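You operate a simulated robot arm through the tools that you are given. There is no shell and no other tool.

You run a simulated robot arm. Do the job below in one go: nothing can be reset, and whatever is moved stays where it is left.

JOB
Clear the seat board and tap both dowels flush.
Fine: the iron block goes on the hull panel; put the mallet back. Set down upright: iron block, mallet.

The check looks at the end state, three seconds after you hand in, the way a careful person would. Anything else that was tipped, shoved, dropped, spilled or broken makes it a failure.

ROBOT AND FRAMES
A 7-joint arm with a two-finger parallel gripper, fixed in place. Base frame: the origin is on the floor under the middle of its stand, x ahead of it, y to its left, z up. Lengths are in m, angles in rad, forces in N, time in s.
With the tool pointing down near the work surface it reaches from about 0.38 to 0.88 m from the base axis. Its first joint turns from -2.897 to 2.897 rad. Payload 3.43 kg.
The TCP is the grasp point between the finger pads, 0.034 m short of the fingertips. In the tool frame z runs along the fingers and y along their closing line. Largest opening 0.128 m; finger width 0.024, thickness 0.012; the body of the gripper, 0.048 by 0.13 m, starts 0.096 m behind the TCP.
Orientation is that of the tool frame in the base frame, as a unit quaternion [w, x, y, z]. With the fingers straight down and closing along the base's y, the tool's x points along the base's -x, its y along +y and its z along -z.

CONTROLS
- The arm moves only by the tool step_arm. Its argument "commands" is a list of rows, each a list of 3 entries, a list of its own where there are three numbers: the shift along the tool's x, y, z in m, then the turn, a rotation vector about the tool's x, y, z in rad, then the opening, from 0 (shut) to 1 (fully open). In form: [[[dx, dy, dz], [rx, ry, rz], claw], ...]. A call has 1 to 20 rows; each row shifts and turns the commanded pose from where the row before left it, along the tool's axes as they then stand. Each row takes 0.2 s and may step no farther than 0.05 m and 0.15 rad from the row before; otherwise, or with a gripper value out of range, the whole call is refused. Where a pose cannot be reached the arm comes as near as it can. A force on the tool above 40 N (or 10 N above the force at the start of the call, whichever is more), or a blocked arm, ends the call early, and 0.2 s more pass. The fingers move at their own pace (about 0.153 m/s each) and stop on an object; they squeeze with about 25 N. The grip force told is the motor's: it shows also when the fingers shut on nothing. Time passes only in rows, and 0.2 s behind the last, so rows that do not move let the fingers close. It gives the time, the measured TCP pose, the force on the tool (base axes), the opening and the grip force at its end, in the units of the frame above (readings bear some noise), with the torque about the TCP (base axes, N m) and any sound that the robot's microphone picked up, and new pictures: "show" is both (left out), scene, wrist or none.
- Cameras (640 x 400 px; columns grow to the right, rows downward): "scene" is fixed at [0.4007, 0.5004, 1.5943]; the picture's right is [0.09, 1.00, 0.00], its down [0.92, -0.09, -0.39] and it looks along [-0.39, 0.04, -0.92] (base axes); focal length 249 px, centre (320, 200). "wrist" rides on the gripper at [0.076, -0.011, -0.16] in the tool frame; the picture's right is [0.15, 0.99, 0.00], its down [-0.88, 0.13, -0.46] and it looks along [-0.45, 0.07, 0.89] (tool axes); focal length 234 px, centre (320, 200). There is no depth. A picture from a camera that has moved, and an enlarged one, comes with that camera's place and axes in the base frame and with its lens.
- zoom(camera, box): a new picture of the part [left, top, right, bottom] of that camera's present view, enlarged. The clock stands still meanwhile.
- hand_in(): hands the job in; it is judged then, once.

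Places have to be worked out from the pictures, the camera data and where the tool is seen. Open the gripper and draw the arm clear of the work before you hand the job in, unless the task says otherwise.

The tools are called after "Request:" by a JSON object that holds its "method" and its "body". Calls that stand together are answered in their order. step_arm: Moves the arm, as the interface text tells. Its arguments: {"type":"object","properties":{"commands":{"type":"array","items":{"type":"array"}},"show":{"type":"string","enum":["both","scene","wrist","none"]}},"required":["commands"]} The other tools are called the same way: zoom (camera, box) takes an enlarged picture of a part of a camera's view; hand_in () hands the job in.

At the start:

```text
clock: 0.0
eef_pos: [0.116, 0.5463, 1.2357]
tcp_rot: [0.0, 0.0, 1.0, 0.0]
ft_force: [1.2, 0.3, 0.4]
wrist_torque: [0.0, 0.02, 0.02]
width: 0.1279
grip_force: 0.0
```

scene: 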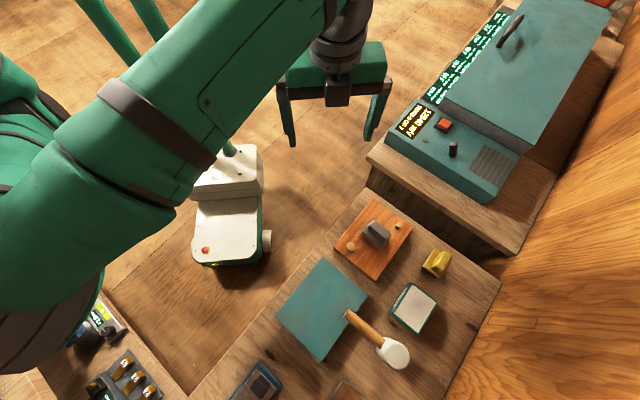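
wrist: 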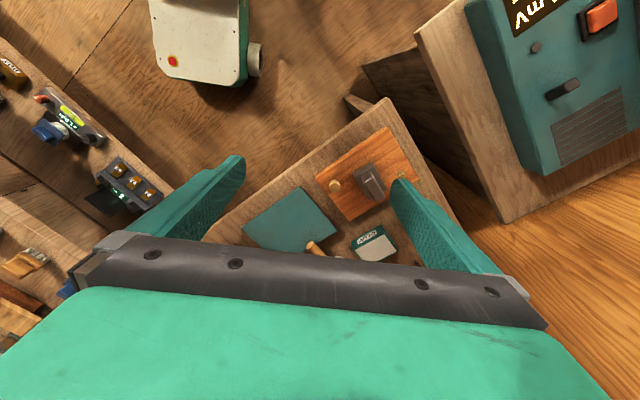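

I see a bench with an orange seat board carrying a grey iron block and two dowels, a teal panel, and a mallet lying partly over the panel. I'll zoom in to look at details first.

Request:
{"method": "zoom", "body": {"camera": "scene", "box": [260, 180, 520, 400]}}

Request:
{"method": "zoom", "body": {"camera": "scene", "box": [320, 190, 420, 280]}}

Request:
{"method": "zoom", "body": {"camera": "wrist", "box": [220, 90, 480, 270]}}

```text
1.82 times, centred on (390, 290) of scene
camera zoom: at [0.4007, 0.5004, 1.5943], right [0.09, 1.0, 0.0], down [0.92, -0.09, -0.39], along [-0.39, 0.04, -0.92], focal length 452 px, centre (193, 36)
```

zoom: 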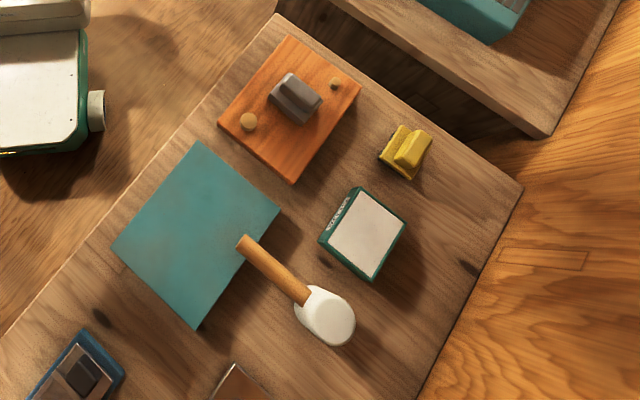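

```text
4.44 times, centred on (370, 235) of scene
camera zoom: at [0.4007, 0.5004, 1.5943], right [0.09, 1.0, 0.0], down [0.92, -0.09, -0.39], along [-0.39, 0.04, -0.92], focal length 1105 px, centre (98, 44)
```

zoom: 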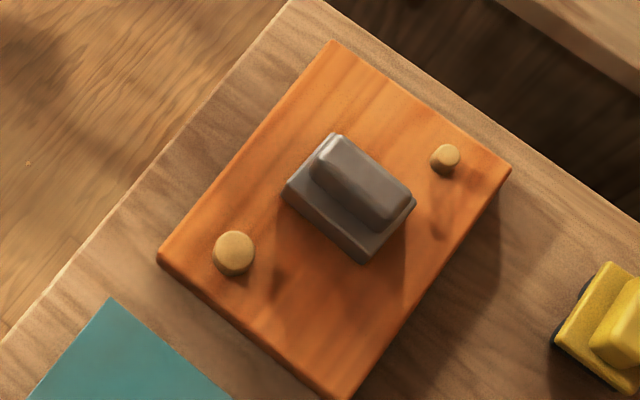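

```text
2.22 times, centred on (350, 180) of wrist
camera zoom: at [0.0394, 0.5346, 1.3949], right [-0.15, 0.99, 0.0], down [0.88, 0.13, 0.46], along [0.45, 0.07, -0.89], focal length 520 px, centre (253, 244)
```

zoom: 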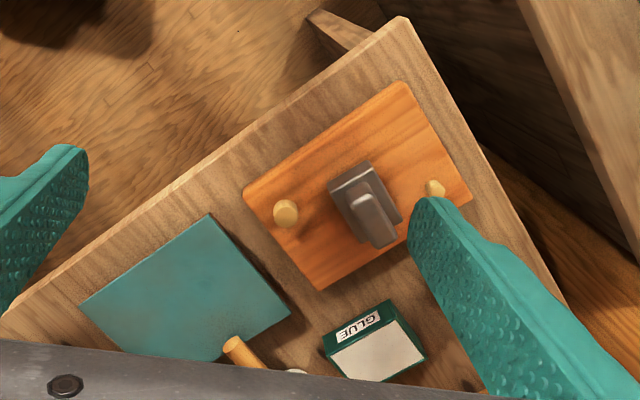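

The board (about 0.15 x 0.20 m, turned ~45°) sits near (0.226, 0.683) with its top near z≈0.86, and bench top is about 0.84. I'll move closer and yaw the tool +45° in base so the wrist camera gives a better look.

Request:
{"method": "step_arm", "body": {"commands": [[[-0.012, 0.011, 0.03], [0, 0, 0], 1], [[-0.012, 0.011, 0.03], [0, 0, 0], 1], [[-0.012, 0.011, 0.03], [0, 0, 0], 1], [[0, 0, 0], [0, 0, -0.131], 1], [[0, 0, 0], [0, 0, -0.131], 1], [[0, 0, 0], [0, 0, -0.131], 1], [[0, 0, 0], [0, 0, -0.131], 1], [[0, 0, 0], [0, 0, -0.131], 1], [[0, 0, 0], [0, 0, -0.131], 1], [[0, 0, 0], [0, 0, 0], 1]], "show": "both"}}

```text
clock: 2.2
eef_pos: [0.1514, 0.5787, 1.1456]
tcp_rot: [0.0, -0.383, 0.924, 0.0]
ft_force: [-0.2, -1.1, -0.4]
wrist_torque: [0.01, 0.01, -0.02]
width: 0.1279
grip_force: 0.0
camera wrist: at [0.1055, 0.5172, 1.3046], right [-0.8, 0.59, 0.0], down [0.53, 0.72, 0.46], along [0.27, 0.37, -0.89], focal length 234 px, centre (320, 200)
```

scene: 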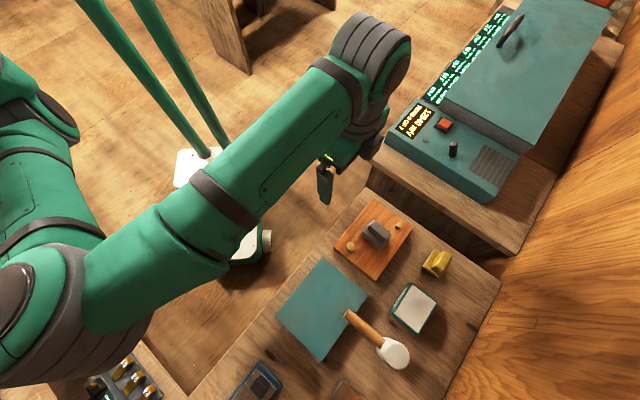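
wrist: 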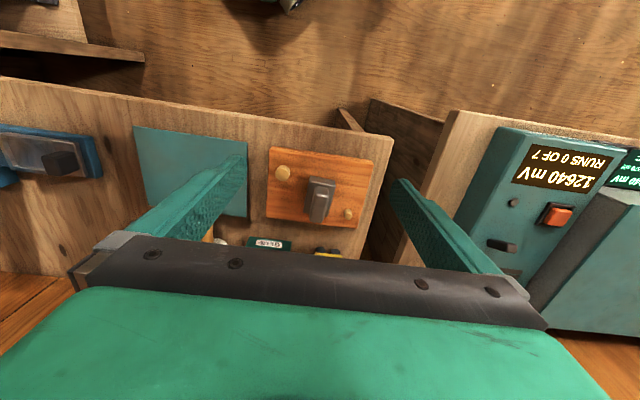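

The tool yaw is now nearly aligned with the board. I'll zoom in for accurate readings of the block, dowels and panel.

Request:
{"method": "zoom", "body": {"camera": "wrist", "box": [240, 130, 400, 260]}}

Request:
{"method": "zoom", "body": {"camera": "wrist", "box": [120, 110, 260, 260]}}

Request:
{"method": "zoom", "body": {"camera": "scene", "box": [320, 270, 440, 390]}}

```text
3.08 times, centred on (320, 195) of wrist
camera zoom: at [0.1055, 0.5172, 1.3046], right [-0.8, 0.59, 0.0], down [0.53, 0.72, 0.46], along [0.27, 0.37, -0.89], focal length 720 px, centre (320, 215)
```

zoom: 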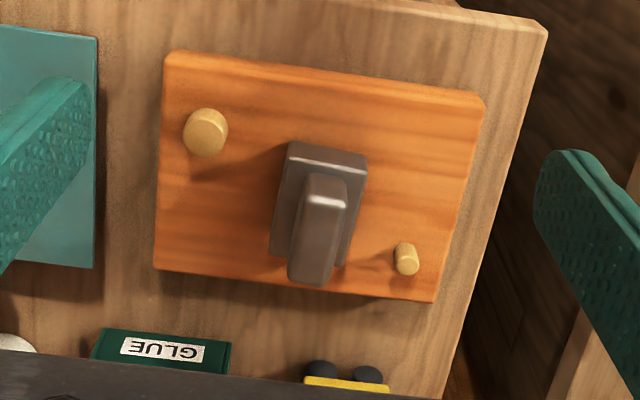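

```text
2.67 times, centred on (190, 185) of wrist
camera zoom: at [0.1055, 0.5172, 1.3046], right [-0.8, 0.59, 0.0], down [0.53, 0.72, 0.46], along [0.27, 0.37, -0.89], focal length 624 px, centre (667, 240)
```

zoom: 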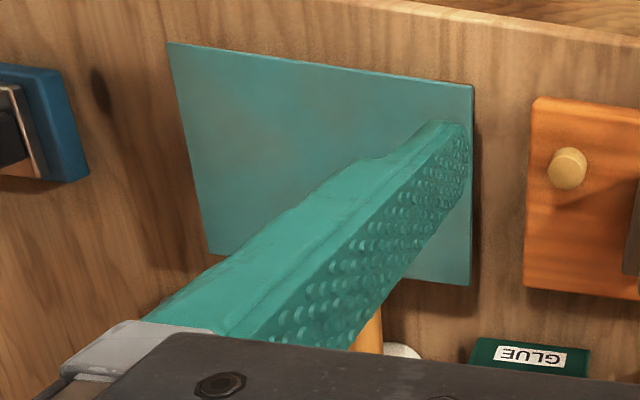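

```text
3.33 times, centred on (380, 330) of scene
camera zoom: at [0.4007, 0.5004, 1.5943], right [0.09, 1.0, 0.0], down [0.92, -0.09, -0.39], along [-0.39, 0.04, -0.92], focal length 829 px, centre (120, -233)
```

zoom: 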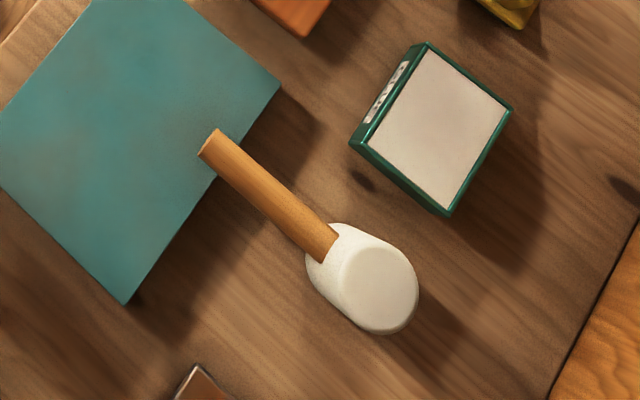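

I'll zoom much tighter on the block, dowels and mallet in both views to triangulate accurately.

Request:
{"method": "zoom", "body": {"camera": "scene", "box": [336, 205, 416, 255]}}

Request:
{"method": "zoom", "body": {"camera": "wrist", "box": [270, 145, 366, 235]}}

Request:
{"method": "zoom", "body": {"camera": "scene", "box": [340, 300, 420, 375]}}

```text
8.00 times, centred on (376, 230) of scene
camera zoom: at [0.4007, 0.5004, 1.5943], right [0.09, 1.0, 0.0], down [0.92, -0.09, -0.39], along [-0.39, 0.04, -0.92], focal length 1989 px, centre (-128, -40)
```

zoom: 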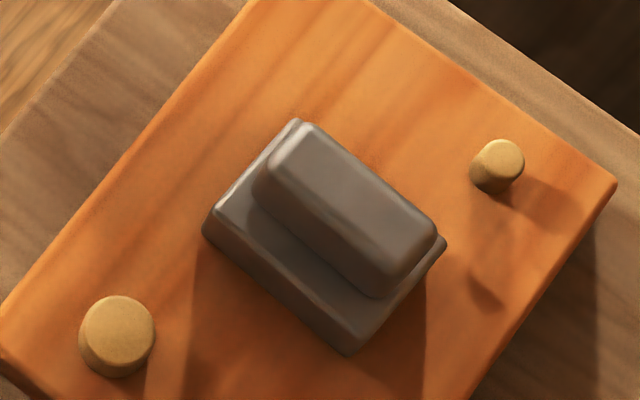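

```text
4.44 times, centred on (318, 190) of wrist
camera zoom: at [0.1055, 0.5172, 1.3046], right [-0.8, 0.59, 0.0], down [0.53, 0.72, 0.46], along [0.27, 0.37, -0.89], focal length 1041 px, centre (329, 244)
```

zoom: 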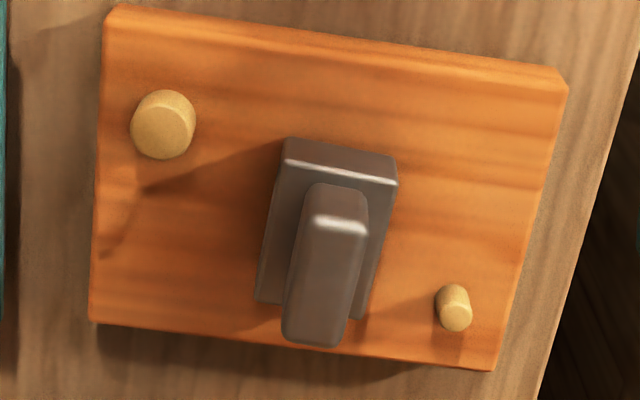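

```text
5.33 times, centred on (380, 338) of scene
camera zoom: at [0.4007, 0.5004, 1.5943], right [0.09, 1.0, 0.0], down [0.92, -0.09, -0.39], along [-0.39, 0.04, -0.92], focal length 1326 px, centre (0, -533)
```

zoom: 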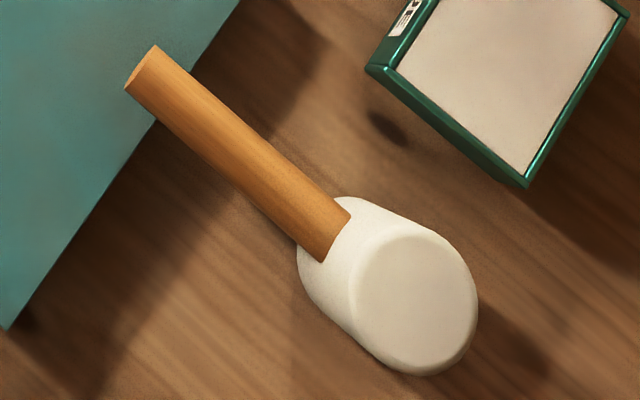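

From triangulation: ridge top of the iron block ≈ (0.228, 0.681, 0.94), dowel tops ≈ (0.255, 0.602, 0.897) and (0.206, 0.751, 0.897), hull panel centre ≈ (0.400, 0.507) at z≈0.876, mallet head axis ≈ (0.521, 0.662) standing upright with its handle along the 45° direction. I'll move above the block and look again.

Request:
{"method": "step_arm", "body": {"commands": [[[-0.0316, 0.0045, 0.024], [0, 0, 0], 0.8], [[-0.0316, 0.0045, 0.024], [0, 0, 0], 0.8], [[-0.0316, 0.0046, 0.024], [0, 0, 0], 0.8], [[-0.0316, 0.0046, 0.024], [0, 0, 0], 0.8], [[0, 0, 0], [0, 0, 0], 0.8]], "show": "both"}}

```text
clock: 3.4
eef_pos: [0.2272, 0.6831, 1.0483]
tcp_rot: [0.0, -0.383, 0.924, 0.0]
ft_force: [0.1, 0.5, -0.2]
wrist_torque: [0.04, -0.02, 0.01]
width: 0.1025
grip_force: 0.1
camera wrist: at [0.1828, 0.6214, 1.2084], right [-0.8, 0.59, 0.0], down [0.53, 0.72, 0.46], along [0.27, 0.37, -0.89], focal length 234 px, centre (320, 200)
```

scene: 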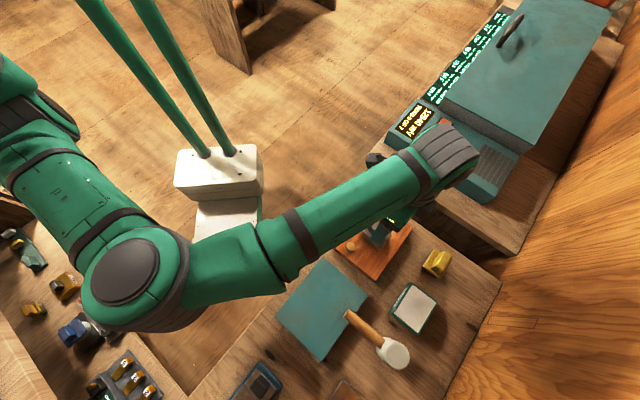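
wrist: 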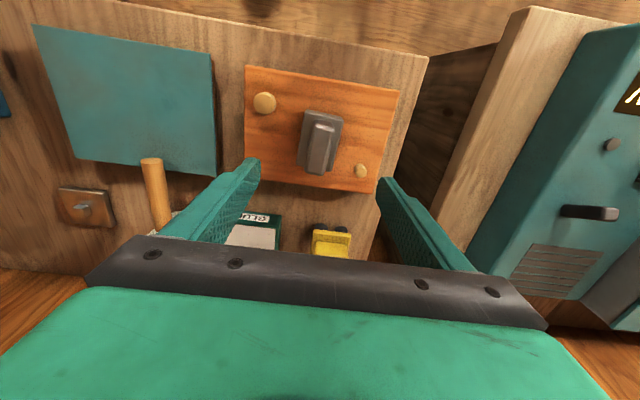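

Now directly above; I'll zoom on the wrist view to refine the block and surface heights.

Request:
{"method": "zoom", "body": {"camera": "wrist", "box": [235, 55, 405, 205]}}

Request:
{"method": "zoom", "body": {"camera": "wrist", "box": [30, 20, 260, 240]}}

```text
2.67 times, centred on (320, 130) of wrist
camera zoom: at [0.1828, 0.6214, 1.2084], right [-0.8, 0.59, 0.0], down [0.53, 0.72, 0.46], along [0.27, 0.37, -0.89], focal length 624 px, centre (320, 387)
```

zoom: 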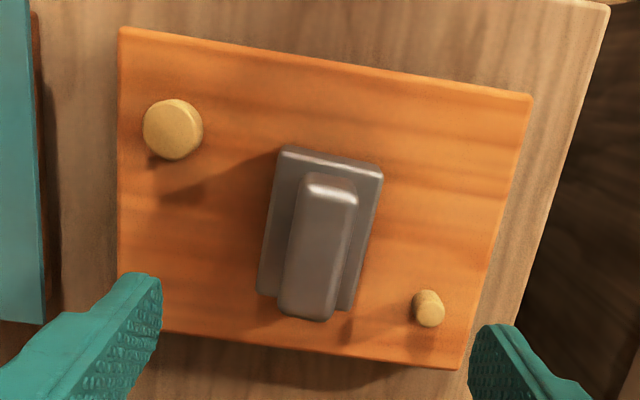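

```text
1.82 times, centred on (145, 130) of wrist
camera zoom: at [0.1828, 0.6214, 1.2084], right [-0.8, 0.59, 0.0], down [0.53, 0.72, 0.46], along [0.27, 0.37, -0.89], focal length 426 px, centre (638, 327)
```

zoom: 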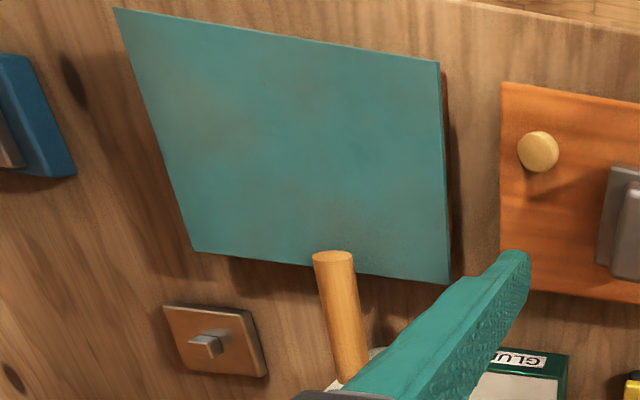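

There is a brownish strip beneath the panel's right edge; I'll zoom there and on the panel's other edges to understand how it is supported.

Request:
{"method": "zoom", "body": {"camera": "wrist", "box": [180, 40, 250, 185]}}

Request:
{"method": "zoom", "body": {"camera": "wrist", "box": [95, 140, 215, 240]}}

Request:
{"method": "zoom", "body": {"camera": "scene", "box": [270, 255, 380, 365]}}

```text
2.76 times, centred on (215, 112) of wrist
camera zoom: at [0.1828, 0.6214, 1.2084], right [-0.8, 0.59, 0.0], down [0.53, 0.72, 0.46], along [0.27, 0.37, -0.89], focal length 646 px, centre (610, 441)
```

zoom: 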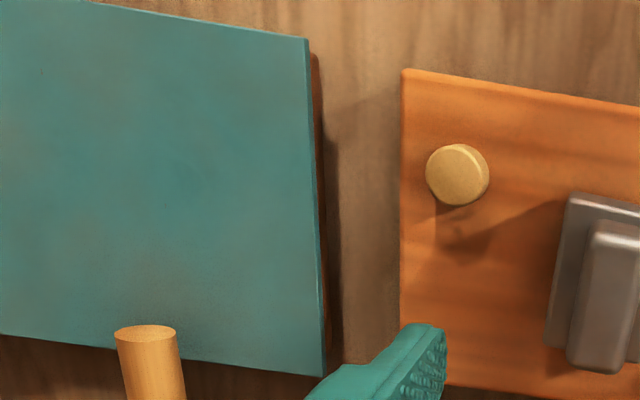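

```text
4.00 times, centred on (155, 190) of wrist
camera zoom: at [0.1828, 0.6214, 1.2084], right [-0.8, 0.59, 0.0], down [0.53, 0.72, 0.46], along [0.27, 0.37, -0.89], focal length 937 px, centre (980, 240)
```

zoom: 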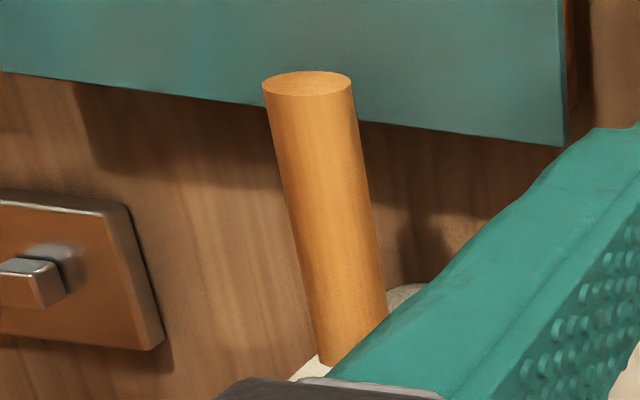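

```text
3.64 times, centred on (325, 310) of scene
camera zoom: at [0.4007, 0.5004, 1.5943], right [0.09, 1.0, 0.0], down [0.92, -0.09, -0.39], along [-0.39, 0.04, -0.92], focal length 904 px, centre (302, -200)
```

zoom: 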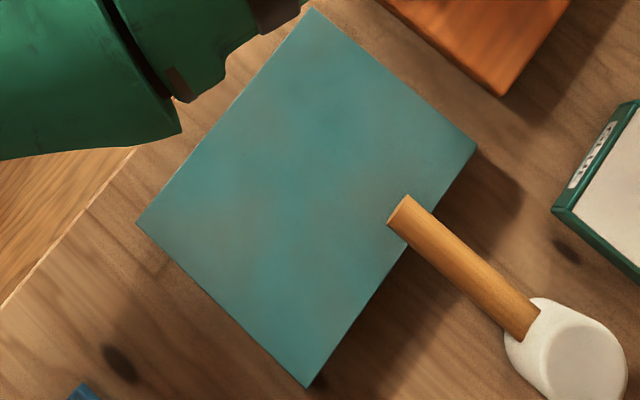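

The panel lies flat on an inset wooden backing, top ≈0.876, and board top ≈0.874; block base spans ~0.874–0.910 and is ~0.047 wide. I'll centre over it, narrow the opening to ~0.08, and descend so the pads straddle the block base.

Request:
{"method": "step_arm", "body": {"commands": [[[0.002, -0.0025, 0.02], [0, 0, 0], 0.62], [[0, 0, 0.025], [0, 0, 0], 0.62], [[0, 0, 0.025], [0, 0, 0], 0.62], [[0, 0, 0.02], [0, 0, 0], 0.62], [[0, 0, 0], [0, 0, 0], 0.62]], "show": "both"}}

```text
clock: 4.6
eef_pos: [0.2269, 0.6789, 0.959]
tcp_rot: [0.0, -0.383, 0.924, 0.0]
ft_force: [0.2, -0.4, -0.3]
wrist_torque: [-0.01, 0.0, 0.02]
width: 0.0792
grip_force: 0.0
camera wrist: at [0.1809, 0.6164, 1.1192], right [-0.8, 0.6, 0.0], down [0.53, 0.72, 0.46], along [0.27, 0.37, -0.89], focal length 234 px, centre (320, 200)
```

scene: 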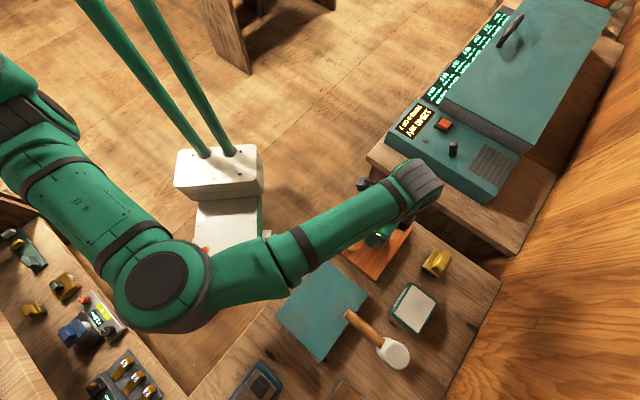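
wrist: 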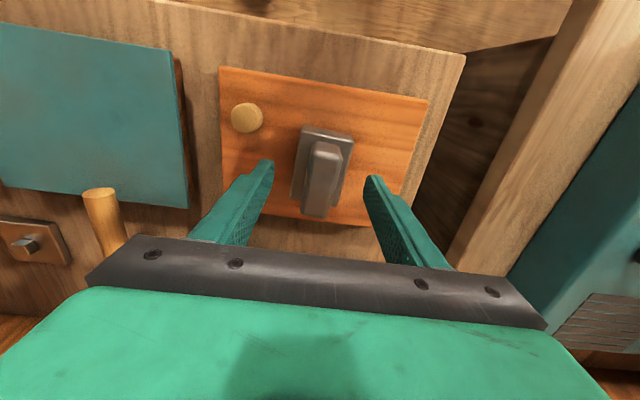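

Alignment looks near-centred; I'll zoom in to verify before the final descent.

Request:
{"method": "zoom", "body": {"camera": "wrist", "box": [215, 60, 435, 240]}}

```text
2.22 times, centred on (325, 150) of wrist
camera zoom: at [0.1809, 0.6164, 1.1192], right [-0.8, 0.6, 0.0], down [0.53, 0.72, 0.46], along [0.27, 0.37, -0.89], focal length 520 px, centre (309, 311)
```

zoom: 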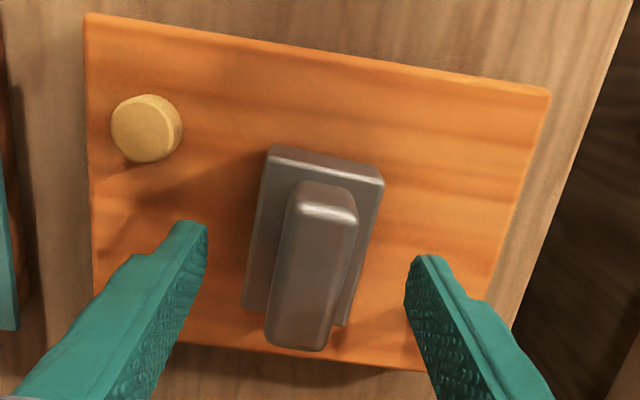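

Fingers straddle the block evenly. Descending 0.037 m to grip the base, then closing.

Request:
{"method": "step_arm", "body": {"commands": [[[0, 0.0005, 0.015], [0, 0, 0], 0.62], [[0, 0, 0.012], [0, 0, 0], 0.62], [[0, 0, 0.01], [0, 0, 0], 0.62], [[0, 0, 0], [0, 0, 0], 0.62]], "show": "wrist"}}

```text
clock: 5.6
eef_pos: [0.2264, 0.6786, 0.9224]
tcp_rot: [0.0, -0.383, 0.924, 0.0]
ft_force: [-0.5, 0.1, 0.5]
wrist_torque: [0.01, -0.02, 0.02]
width: 0.0796
grip_force: 0.0
camera wrist: at [0.1816, 0.6166, 1.0823], right [-0.8, 0.6, 0.0], down [0.53, 0.72, 0.46], along [0.27, 0.37, -0.89], focal length 234 px, centre (320, 200)
```

wrist: 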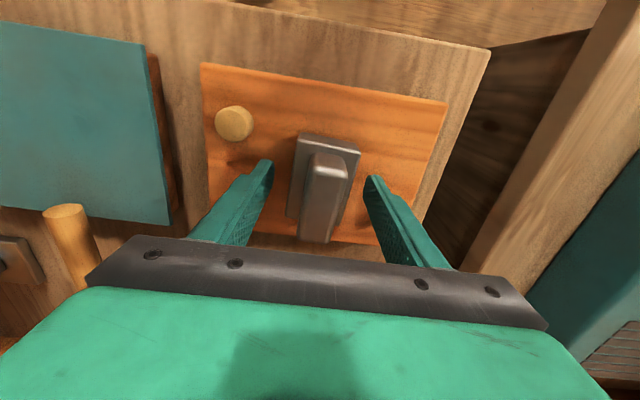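

No contact on the way down. Closing on the block base now.

Request:
{"method": "step_arm", "body": {"commands": [[[0, 0, 0], [0, 0, 0], 0.45], [[0, 0, 0], [0, 0, 0], 0.2], [[0, 0, 0], [0, 0, 0], 0.0], [[0, 0, 0], [0, 0, 0], 0.0]], "show": "wrist"}}

Request:
{"method": "zoom", "body": {"camera": "wrist", "box": [195, 60, 445, 260]}}

```text
clock: 6.6
eef_pos: [0.2265, 0.6778, 0.9234]
tcp_rot: [0.0, -0.384, 0.923, 0.0]
ft_force: [0.1, 1.9, 0.4]
wrist_torque: [-0.05, 0.06, -0.08]
width: 0.0498
grip_force: 24.2
camera wrist: at [0.1816, 0.6166, 1.0824], right [-0.8, 0.6, 0.0], down [0.53, 0.72, 0.46], along [0.27, 0.37, -0.89], focal length 234 px, centre (320, 200)
```

wrist: 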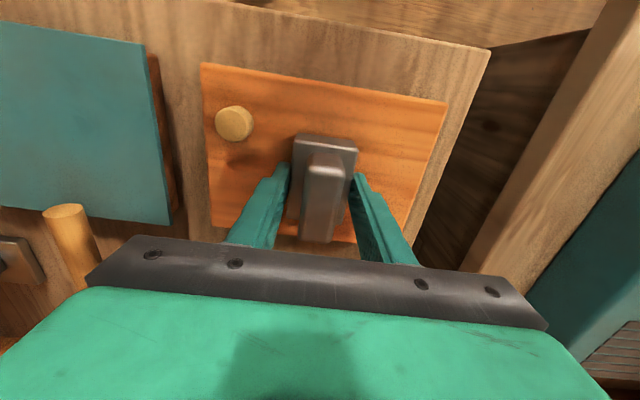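

```text
2.00 times, centred on (320, 160) of wrist
camera zoom: at [0.1816, 0.6166, 1.0824], right [-0.8, 0.6, 0.0], down [0.53, 0.72, 0.46], along [0.27, 0.37, -0.89], focal length 468 px, centre (320, 280)
```

zoom: 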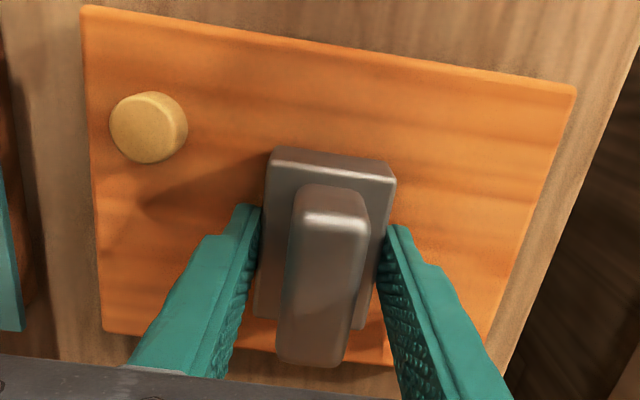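

Gripped at 0.050 m width with 24 N. Lifting slowly straight up and reading the weight.

Request:
{"method": "step_arm", "body": {"commands": [[[0, 0, -0.01], [0, 0, 0], 0.0], [[0, 0, -0.02], [0, 0, 0], 0.0], [[0, 0, -0.03], [0, 0, 0], 0.0], [[0, 0, -0.03], [0, 0, 0], 0.0], [[0, 0, 0], [0, 0, 0], 0.0]], "show": "both"}}

```text
clock: 7.8
eef_pos: [0.2274, 0.6764, 1.0135]
tcp_rot: [0.001, -0.383, 0.924, 0.0]
ft_force: [-0.1, -0.1, -4.6]
wrist_torque: [-0.01, -0.03, -0.03]
width: 0.0498
grip_force: 24.9
camera wrist: at [0.1831, 0.6161, 1.173], right [-0.8, 0.6, 0.0], down [0.53, 0.72, 0.46], along [0.27, 0.37, -0.89], focal length 234 px, centre (320, 200)
```

scene: 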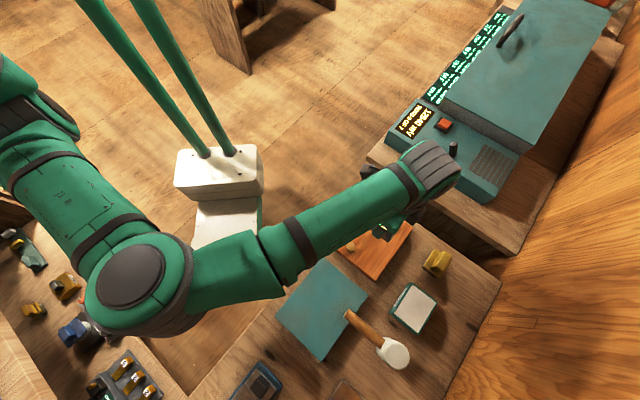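
wrist: 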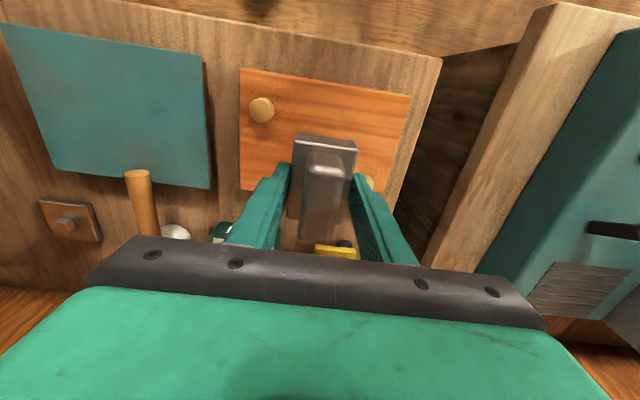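

The block weighs ~4.6 N and is held firmly and level. Now translate along tool −y (~0.24 m) to above the panel centre (0.400, 0.507).

Request:
{"method": "step_arm", "body": {"commands": [[[0, -0.03, -0.005], [0, 0, 0], 0.0], [[0, -0.04, 0], [0, 0, 0], 0.0], [[0, -0.045, 0], [0, 0, 0], 0.0], [[0, -0.045, 0], [0, 0, 0], 0.0], [[0, -0.045, 0], [0, 0, 0], 0.0], [[0, -0.036, 0], [0, 0, 0], 0.0], [[0, 0, 0], [0, 0, 0], 0.0], [[0, 0, 0], [0, 0, 0], 0.0]], "show": "both"}}

Request:
{"method": "zoom", "body": {"camera": "wrist", "box": [190, 50, 450, 260]}}

```text
clock: 9.6
eef_pos: [0.3976, 0.5065, 1.0162]
tcp_rot: [0.0, -0.383, 0.924, 0.001]
ft_force: [0.1, 0.2, -3.9]
wrist_torque: [-0.02, -0.02, -0.04]
width: 0.0496
grip_force: 24.6
camera wrist: at [0.3525, 0.4456, 1.1757], right [-0.8, 0.59, 0.0], down [0.53, 0.72, 0.46], along [0.27, 0.37, -0.89], focal length 234 px, centre (320, 200)
```

scene: 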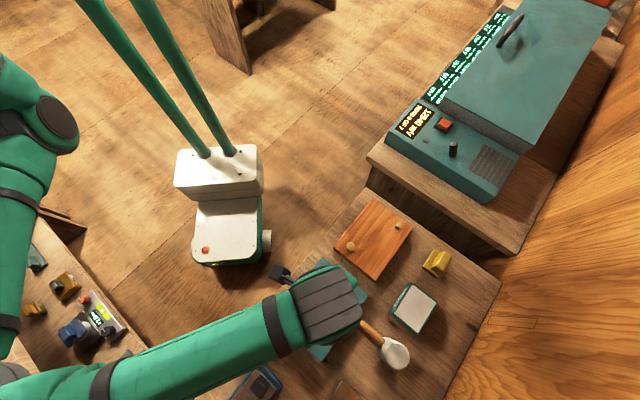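
wrist: 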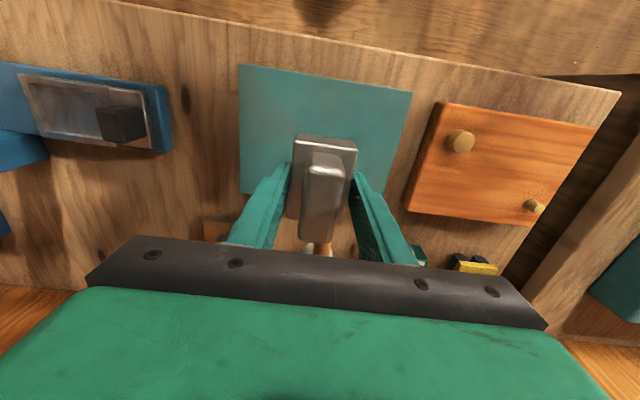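

```text
1.90 times, centred on (320, 155) of wrist
camera zoom: at [0.3525, 0.4456, 1.1757], right [-0.8, 0.59, 0.0], down [0.53, 0.72, 0.46], along [0.27, 0.37, -0.89], focal length 446 px, centre (320, 286)
```

zoom: 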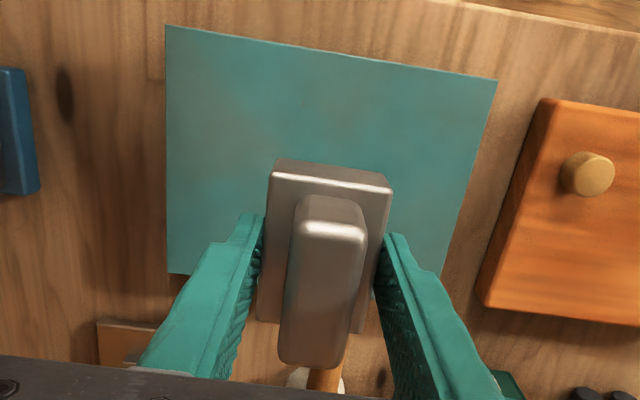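

The panel centre checks out at (0.400, 0.507) and TCP is within 3 mm of it; the handle end stays ~2 cm clear of the block. Lowering to just above the panel.

Request:
{"method": "step_arm", "body": {"commands": [[[0, 0, 0.03], [0, 0, 0], 0.0], [[0, 0, 0.03], [0, 0, 0], 0.0], [[0, 0, 0.018], [0, 0, 0], 0.0], [[0, 0, 0], [0, 0, 0], 0.0], [[0, 0, 0], [0, 0, 0], 0.0]], "show": "both"}}

Request:
{"method": "zoom", "body": {"camera": "wrist", "box": [190, 50, 450, 260]}}

```text
clock: 10.8
eef_pos: [0.3968, 0.5084, 0.9389]
tcp_rot: [0.0, -0.382, 0.924, 0.0]
ft_force: [0.3, 0.0, -3.8]
wrist_torque: [-0.03, -0.02, -0.02]
width: 0.0501
grip_force: 25.1
camera wrist: at [0.3529, 0.4462, 1.0982], right [-0.8, 0.6, 0.0], down [0.53, 0.72, 0.46], along [0.27, 0.37, -0.89], focal length 234 px, centre (320, 200)
```

scene: 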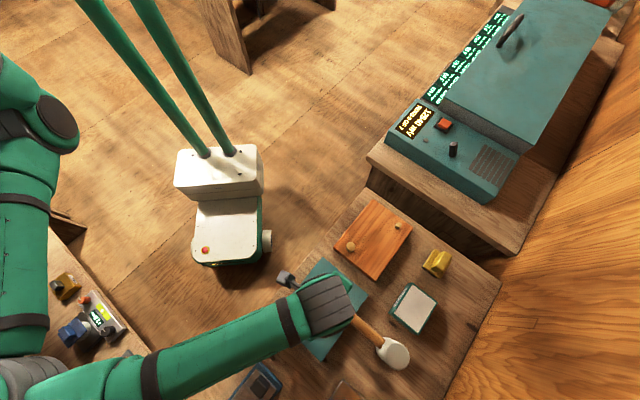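
wrist: 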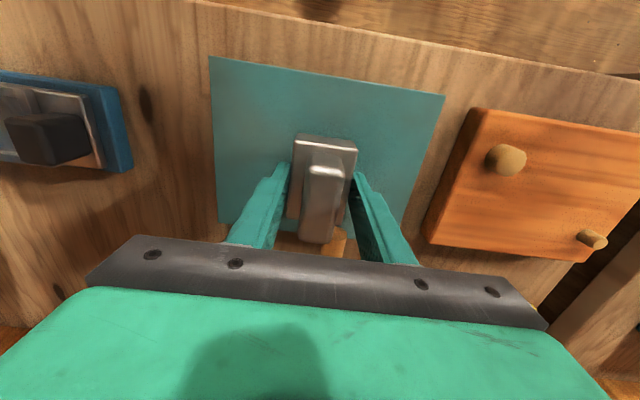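

```text
1.90 times, centred on (320, 155) of wrist
camera zoom: at [0.3529, 0.4462, 1.0982], right [-0.8, 0.6, 0.0], down [0.53, 0.72, 0.46], along [0.27, 0.37, -0.89], focal length 446 px, centre (320, 286)
```

zoom: 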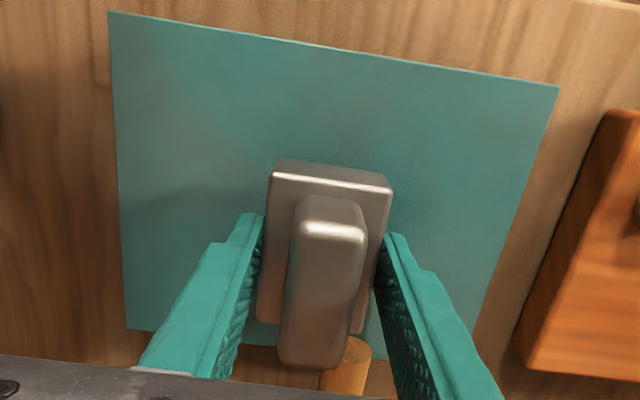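

Clearance to the handle end is ~2.5 cm. Creeping down in small steps while watching the force.

Request:
{"method": "step_arm", "body": {"commands": [[[0, 0, 0.003], [0, 0, 0], 0.0], [[0, 0, 0.003], [0, 0, 0], 0.0], [[0, 0, 0], [0, 0, 0], 0.0]], "show": "none"}}

```text
clock: 11.6
eef_pos: [0.3981, 0.5079, 0.9328]
tcp_rot: [0.0, -0.384, 0.924, 0.0]
ft_force: [0.0, 0.2, -4.8]
wrist_torque: [0.0, -0.01, 0.0]
width: 0.0498
grip_force: 24.9
```

No contact yet (still carrying the full weight). Continuing the creep.

Request:
{"method": "step_arm", "body": {"commands": [[[0, 0, 0.002], [0, 0, 0], 0.0], [[0, 0, 0.002], [0, 0, 0], 0.0], [[0, 0, 0], [0, 0, 0], 0.0]], "show": "none"}}

```text
clock: 12.4
eef_pos: [0.3971, 0.5074, 0.9293]
tcp_rot: [0.0, -0.384, 0.923, 0.0]
ft_force: [-0.2, 0.4, -3.0]
wrist_torque: [0.05, 0.05, -0.02]
width: 0.0496
grip_force: 25.0
```

Force is barely changed; one more small step.

Request:
{"method": "step_arm", "body": {"commands": [[[0, 0, 0.0015], [0, 0, 0], 0.0], [[0, 0, 0], [0, 0, 0], 0.0]], "show": "none"}}

```text
clock: 13.0
eef_pos: [0.3981, 0.5067, 0.9291]
tcp_rot: [0.0, -0.384, 0.923, 0.0]
ft_force: [0.6, 0.2, -5.1]
wrist_torque: [-0.02, 0.03, -0.02]
width: 0.0498
grip_force: 25.0
```

Still hanging free (−5 N). Continuing.

Request:
{"method": "step_arm", "body": {"commands": [[[0, 0, 0.0015], [0, 0, 0], 0.0], [[0, 0, 0.0015], [0, 0, 0], 0.0], [[0, 0, 0], [0, 0, 0], 0.0]], "show": "none"}}

```text
clock: 13.8
eef_pos: [0.3982, 0.5078, 0.9258]
tcp_rot: [0.0, -0.383, 0.924, 0.0]
ft_force: [-0.4, 0.7, -4.1]
wrist_torque: [0.01, 0.0, -0.01]
width: 0.0498
grip_force: 25.5
```

Still no contact at TCP z≈0.925; continuing in 1.5 mm steps.

Request:
{"method": "step_arm", "body": {"commands": [[[0, 0, 0.0015], [0, 0, 0], 0.0], [[0, 0, 0.0015], [0, 0, 0], 0.0], [[0, 0, 0], [0, 0, 0], 0.0]], "show": "wrist"}}

Request:
{"method": "zoom", "body": {"camera": "wrist", "box": [230, 100, 410, 250]}}

```text
clock: 14.6
eef_pos: [0.3987, 0.5083, 0.9236]
tcp_rot: [0.001, -0.384, 0.923, 0.001]
ft_force: [-1.8, -1.9, 11.6]
wrist_torque: [-0.45, 0.32, -0.05]
width: 0.0501
grip_force: 24.2
camera wrist: at [0.3525, 0.4465, 1.0824], right [-0.8, 0.6, 0.0], down [0.53, 0.71, 0.46], along [0.27, 0.37, -0.89], focal length 234 px, centre (320, 200)
```

wrist: 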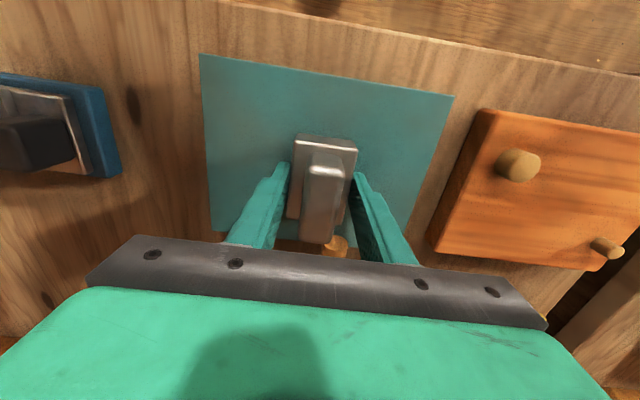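

```text
2.67 times, centred on (320, 175) of wrist
camera zoom: at [0.3525, 0.4465, 1.0824], right [-0.8, 0.6, 0.0], down [0.53, 0.71, 0.46], along [0.27, 0.37, -0.89], focal length 624 px, centre (320, 267)
```

zoom: 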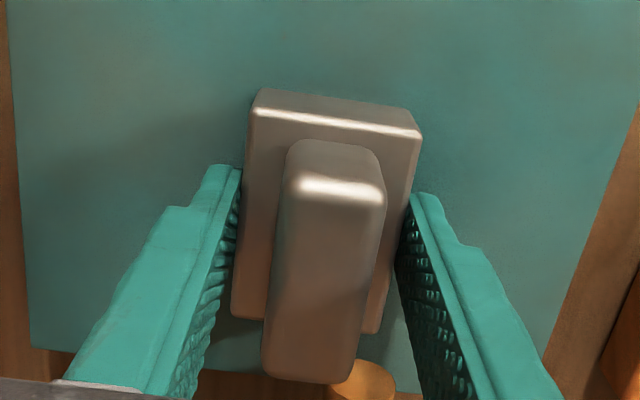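

Contact made at TCP z≈0.9235 (+12 N). I'll relax by ~1 mm, then open the fingers to release.

Request:
{"method": "step_arm", "body": {"commands": [[[0, 0, -0.001], [0, 0, 0], 0.0], [[0, 0, 0], [0, 0, 0], 0.0]], "show": "none"}}

```text
clock: 15.2
eef_pos: [0.3965, 0.5077, 0.9234]
tcp_rot: [0.0, -0.383, 0.924, 0.0]
ft_force: [0.8, 2.9, 3.9]
wrist_torque: [0.34, -0.08, 0.01]
width: 0.0497
grip_force: 24.7
```

Light contact remains (~4 N net). Opening in place.

Request:
{"method": "step_arm", "body": {"commands": [[[0, 0, 0], [0, 0, 0], 0.42], [[0, 0, 0], [0, 0, 0], 0.5], [[0, 0, 0], [0, 0, 0], 0.62], [[0, 0, 0], [0, 0, 0], 0.62]], "show": "wrist"}}

Request:
{"method": "zoom", "body": {"camera": "wrist", "box": [210, 90, 430, 250]}}

```text
clock: 16.2
eef_pos: [0.3973, 0.508, 0.9226]
tcp_rot: [-0.001, -0.383, 0.924, 0.001]
ft_force: [0.2, -0.2, -0.1]
wrist_torque: [0.01, -0.04, 0.02]
width: 0.0792
grip_force: 0.1
camera wrist: at [0.3524, 0.4462, 1.0825], right [-0.8, 0.6, 0.0], down [0.53, 0.72, 0.46], along [0.27, 0.37, -0.89], focal length 234 px, centre (320, 200)
```

wrist: 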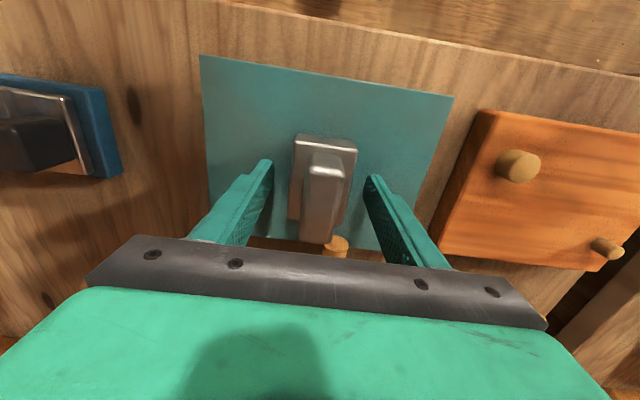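

```text
2.50 times, centred on (320, 170) of wrist
camera zoom: at [0.3524, 0.4462, 1.0825], right [-0.8, 0.6, 0.0], down [0.53, 0.72, 0.46], along [0.27, 0.37, -0.89], focal length 585 px, centre (320, 275)
```

zoom: 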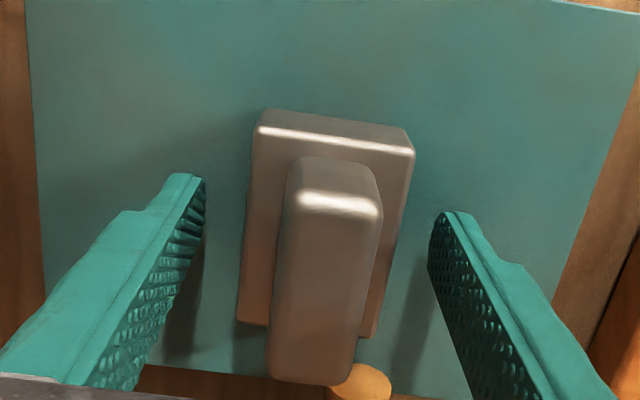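

Block released upright on the panel with zero residual force. Rising straight up and then moving partway toward the mallet to look at it.

Request:
{"method": "step_arm", "body": {"commands": [[[0, 0, -0.02], [0, 0, 0], 0.62], [[0, 0, -0.03], [0, 0, 0], 0.62], [[0, 0, -0.04], [0, 0, 0], 0.62], [[0, 0, -0.045], [0, 0, 0], 0.8], [[0, 0, -0.045], [0, 0, 0], 1.0], [[-0.045, 0, 0], [0, 0, 0], 1.0], [[-0.045, 0, 0], [0, 0, 0], 1.0], [[0, 0.012, 0], [0, 0, 0], 1.0], [[0, 0, 0], [0, 0, 0], 1.0]], "show": "both"}}

Request:
{"method": "zoom", "body": {"camera": "wrist", "box": [200, 40, 440, 250]}}

Request:
{"method": "zoom", "body": {"camera": "scene", "box": [260, 190, 460, 380]}}

```text
clock: 18.2
eef_pos: [0.4516, 0.5797, 1.1033]
tcp_rot: [0.0, -0.384, 0.923, 0.0]
ft_force: [0.4, 1.6, 0.1]
wrist_torque: [0.0, 0.02, 0.03]
width: 0.1283
grip_force: 0.0
camera wrist: at [0.4065, 0.5179, 1.2618], right [-0.8, 0.6, 0.0], down [0.53, 0.72, 0.46], along [0.27, 0.37, -0.89], focal length 234 px, centre (320, 200)
```

scene: 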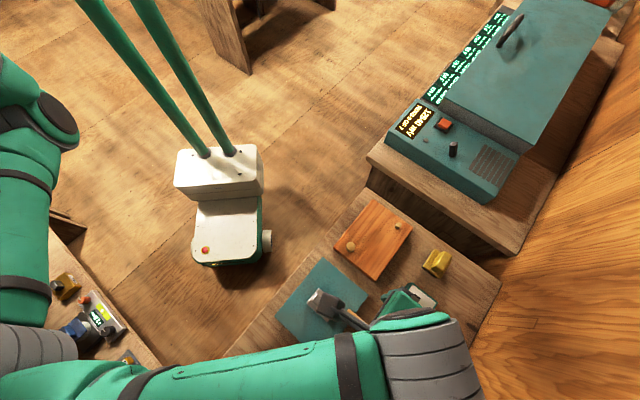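
wrist: 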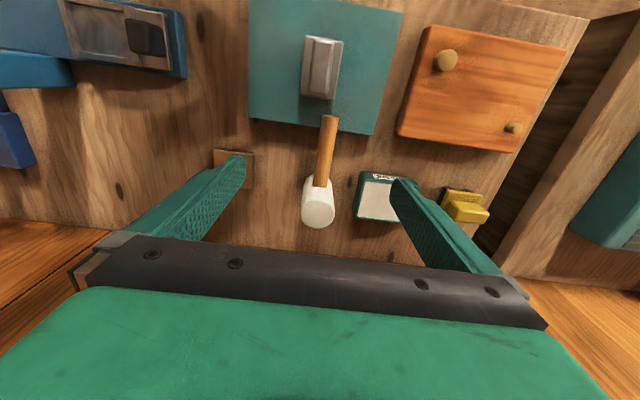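

```text
1.90 times, centred on (320, 145) of wrist
camera zoom: at [0.4065, 0.5179, 1.2618], right [-0.8, 0.6, 0.0], down [0.53, 0.72, 0.46], along [0.27, 0.37, -0.89], focal length 446 px, centre (320, 305)
```

zoom: 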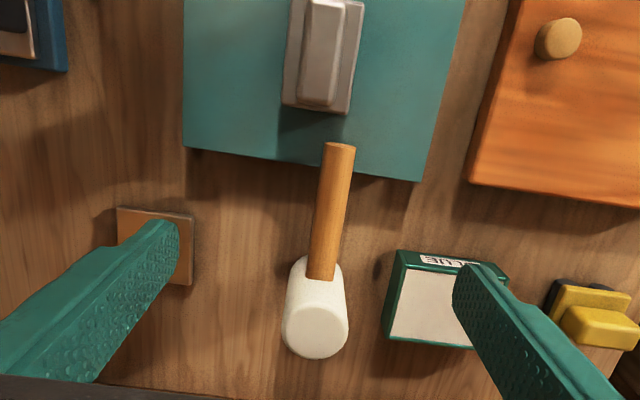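

```text
2.11 times, centred on (360, 285) of scene
camera zoom: at [0.4007, 0.5004, 1.5943], right [0.09, 1.0, 0.0], down [0.92, -0.09, -0.39], along [-0.39, 0.04, -0.92], focal length 523 px, centre (236, 21)
```

zoom: 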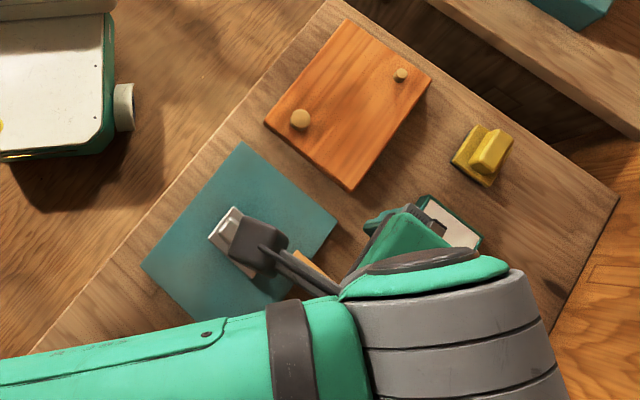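

The block stands well on the panel; mallet handle lies exactly along tool x, head axis ≈ (0.520, 0.664), top ≈0.95–0.96, and the glue box leaves ~2 cm clearance for the finger. I'll move above the head with opening ~0.09 and check.

Request:
{"method": "step_arm", "body": {"commands": [[[-0.036, 0.0036, 0.02], [0, 0, 0], 0.75], [[-0.036, 0.0036, 0.02], [0, 0, 0], 0.72], [[-0.036, 0.0036, 0.02], [0, 0, 0], 0.72], [[0, 0, 0], [0, 0, 0], 0.72], [[0, 0, 0], [0, 0, 0], 0.72]], "show": "both"}}

Request:
{"method": "zoom", "body": {"camera": "wrist", "box": [200, 40, 440, 250]}}

```text
clock: 19.4
eef_pos: [0.5201, 0.6637, 1.0434]
tcp_rot: [0.0, -0.383, 0.924, 0.0]
ft_force: [0.2, 0.0, -0.3]
wrist_torque: [0.01, 0.0, 0.01]
width: 0.0923
grip_force: 0.1
camera wrist: at [0.4751, 0.6029, 1.202], right [-0.8, 0.59, 0.0], down [0.53, 0.72, 0.46], along [0.27, 0.37, -0.89], focal length 234 px, centre (320, 200)
```

scene: 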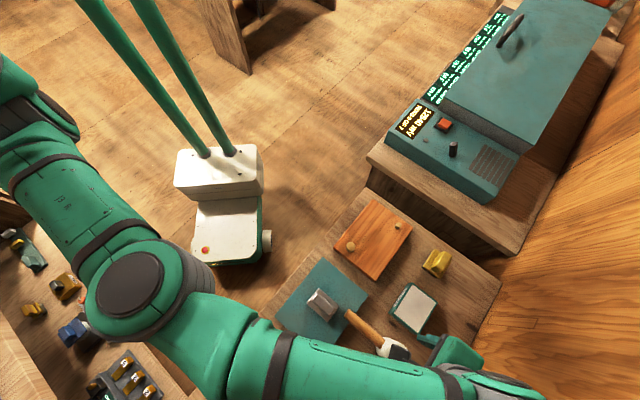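
wrist: 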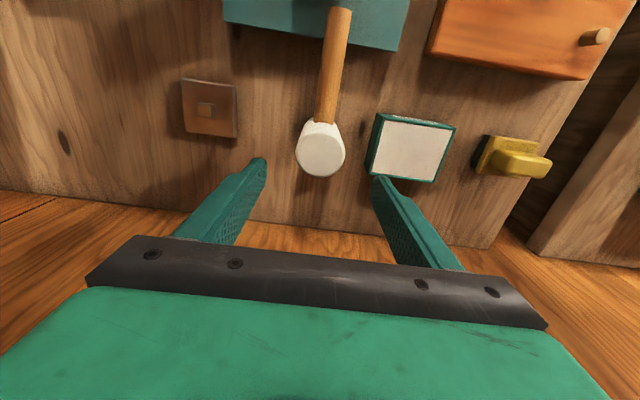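

```text
1.90 times, centred on (320, 145) of wrist
camera zoom: at [0.4751, 0.6029, 1.202], right [-0.8, 0.59, 0.0], down [0.53, 0.72, 0.46], along [0.27, 0.37, -0.89], focal length 446 px, centre (320, 305)
```

zoom: 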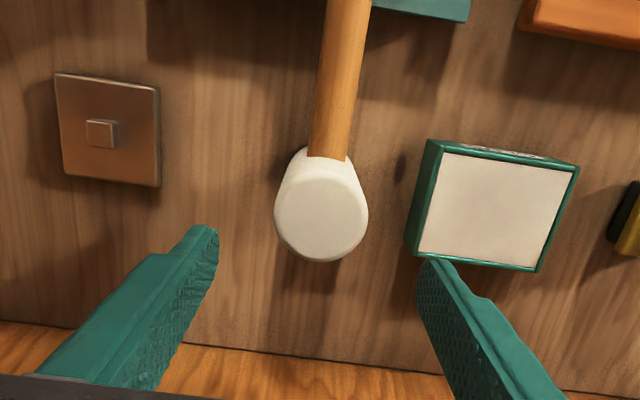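

Head is centred between the fingers to within ~1–2 mm. Descending in two stages; first to TCP z≈0.955.

Request:
{"method": "step_arm", "body": {"commands": [[[0.001, 0, 0.03], [0, 0, 0], 0.72], [[0, 0, 0.03], [0, 0, 0], 0.72], [[0, 0, 0.028], [0, 0, 0], 0.72], [[0, 0, 0], [0, 0, 0], 0.72], [[0, 0, 0], [0, 0, 0], 0.72]], "show": "wrist"}}

Request:
{"method": "zoom", "body": {"camera": "wrist", "box": [200, 60, 440, 260]}}

```text
clock: 20.6
eef_pos: [0.5206, 0.6629, 0.955]
tcp_rot: [0.0, -0.384, 0.923, 0.0]
ft_force: [0.4, 0.3, 0.9]
wrist_torque: [0.01, -0.03, 0.01]
width: 0.0923
grip_force: 0.0
camera wrist: at [0.4761, 0.6019, 1.1134], right [-0.8, 0.6, 0.0], down [0.53, 0.72, 0.46], along [0.27, 0.37, -0.89], focal length 234 px, centre (320, 200)
```

wrist: 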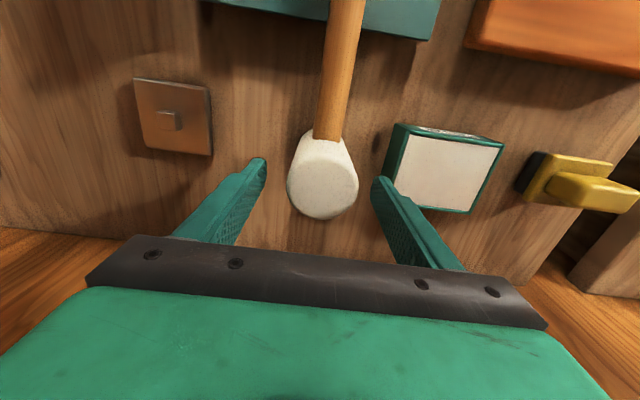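

```text
2.00 times, centred on (320, 160) of wrist
camera zoom: at [0.4761, 0.6019, 1.1134], right [-0.8, 0.6, 0.0], down [0.53, 0.72, 0.46], along [0.27, 0.37, -0.89], focal length 468 px, centre (320, 280)
```

zoom: 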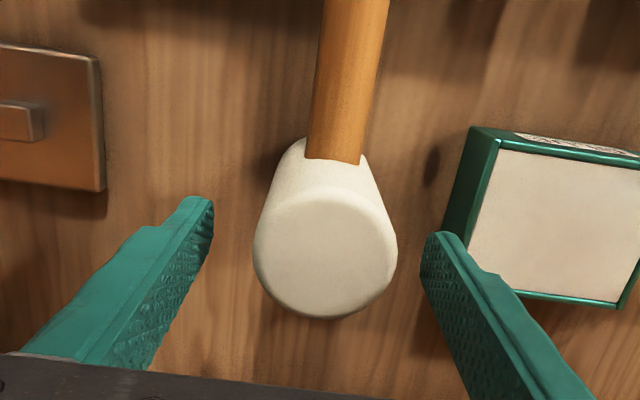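

Fingers straddle the head evenly; going down the last 37 mm with a 1 mm correction, then closing gently.

Request:
{"method": "step_arm", "body": {"commands": [[[0.001, 0.001, 0.015], [0, 0, 0], 0.72], [[0, 0, 0.012], [0, 0, 0], 0.72], [[0, 0, 0.01], [0, 0, 0], 0.72], [[0, 0, 0], [0, 0, 0], 0.72]], "show": "wrist"}}

Request:
{"method": "zoom", "body": {"camera": "wrist", "box": [200, 60, 440, 260]}}

```text
clock: 21.6
eef_pos: [0.5205, 0.6618, 0.9173]
tcp_rot: [0.0, -0.383, 0.924, 0.0]
ft_force: [0.5, 0.2, 0.3]
wrist_torque: [0.03, 0.01, 0.01]
width: 0.0922
grip_force: 0.0
camera wrist: at [0.474, 0.6013, 1.0763], right [-0.8, 0.6, 0.0], down [0.53, 0.72, 0.46], along [0.27, 0.37, -0.89], focal length 234 px, centre (320, 200)
```

wrist: 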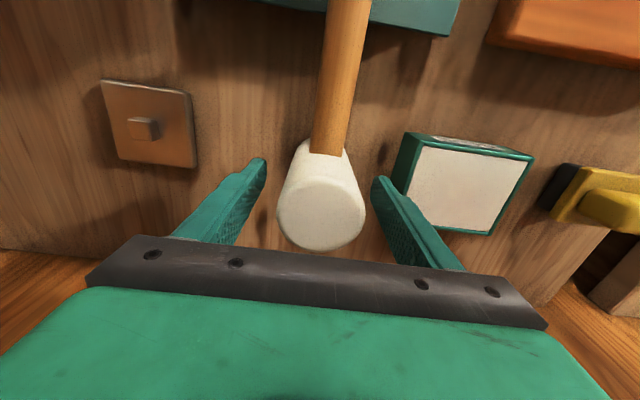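

```text
2.00 times, centred on (320, 160) of wrist
camera zoom: at [0.474, 0.6013, 1.0763], right [-0.8, 0.6, 0.0], down [0.53, 0.72, 0.46], along [0.27, 0.37, -0.89], focal length 468 px, centre (320, 280)
```

zoom: 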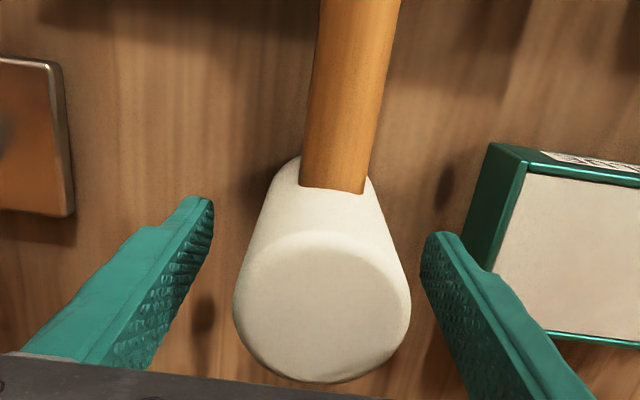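

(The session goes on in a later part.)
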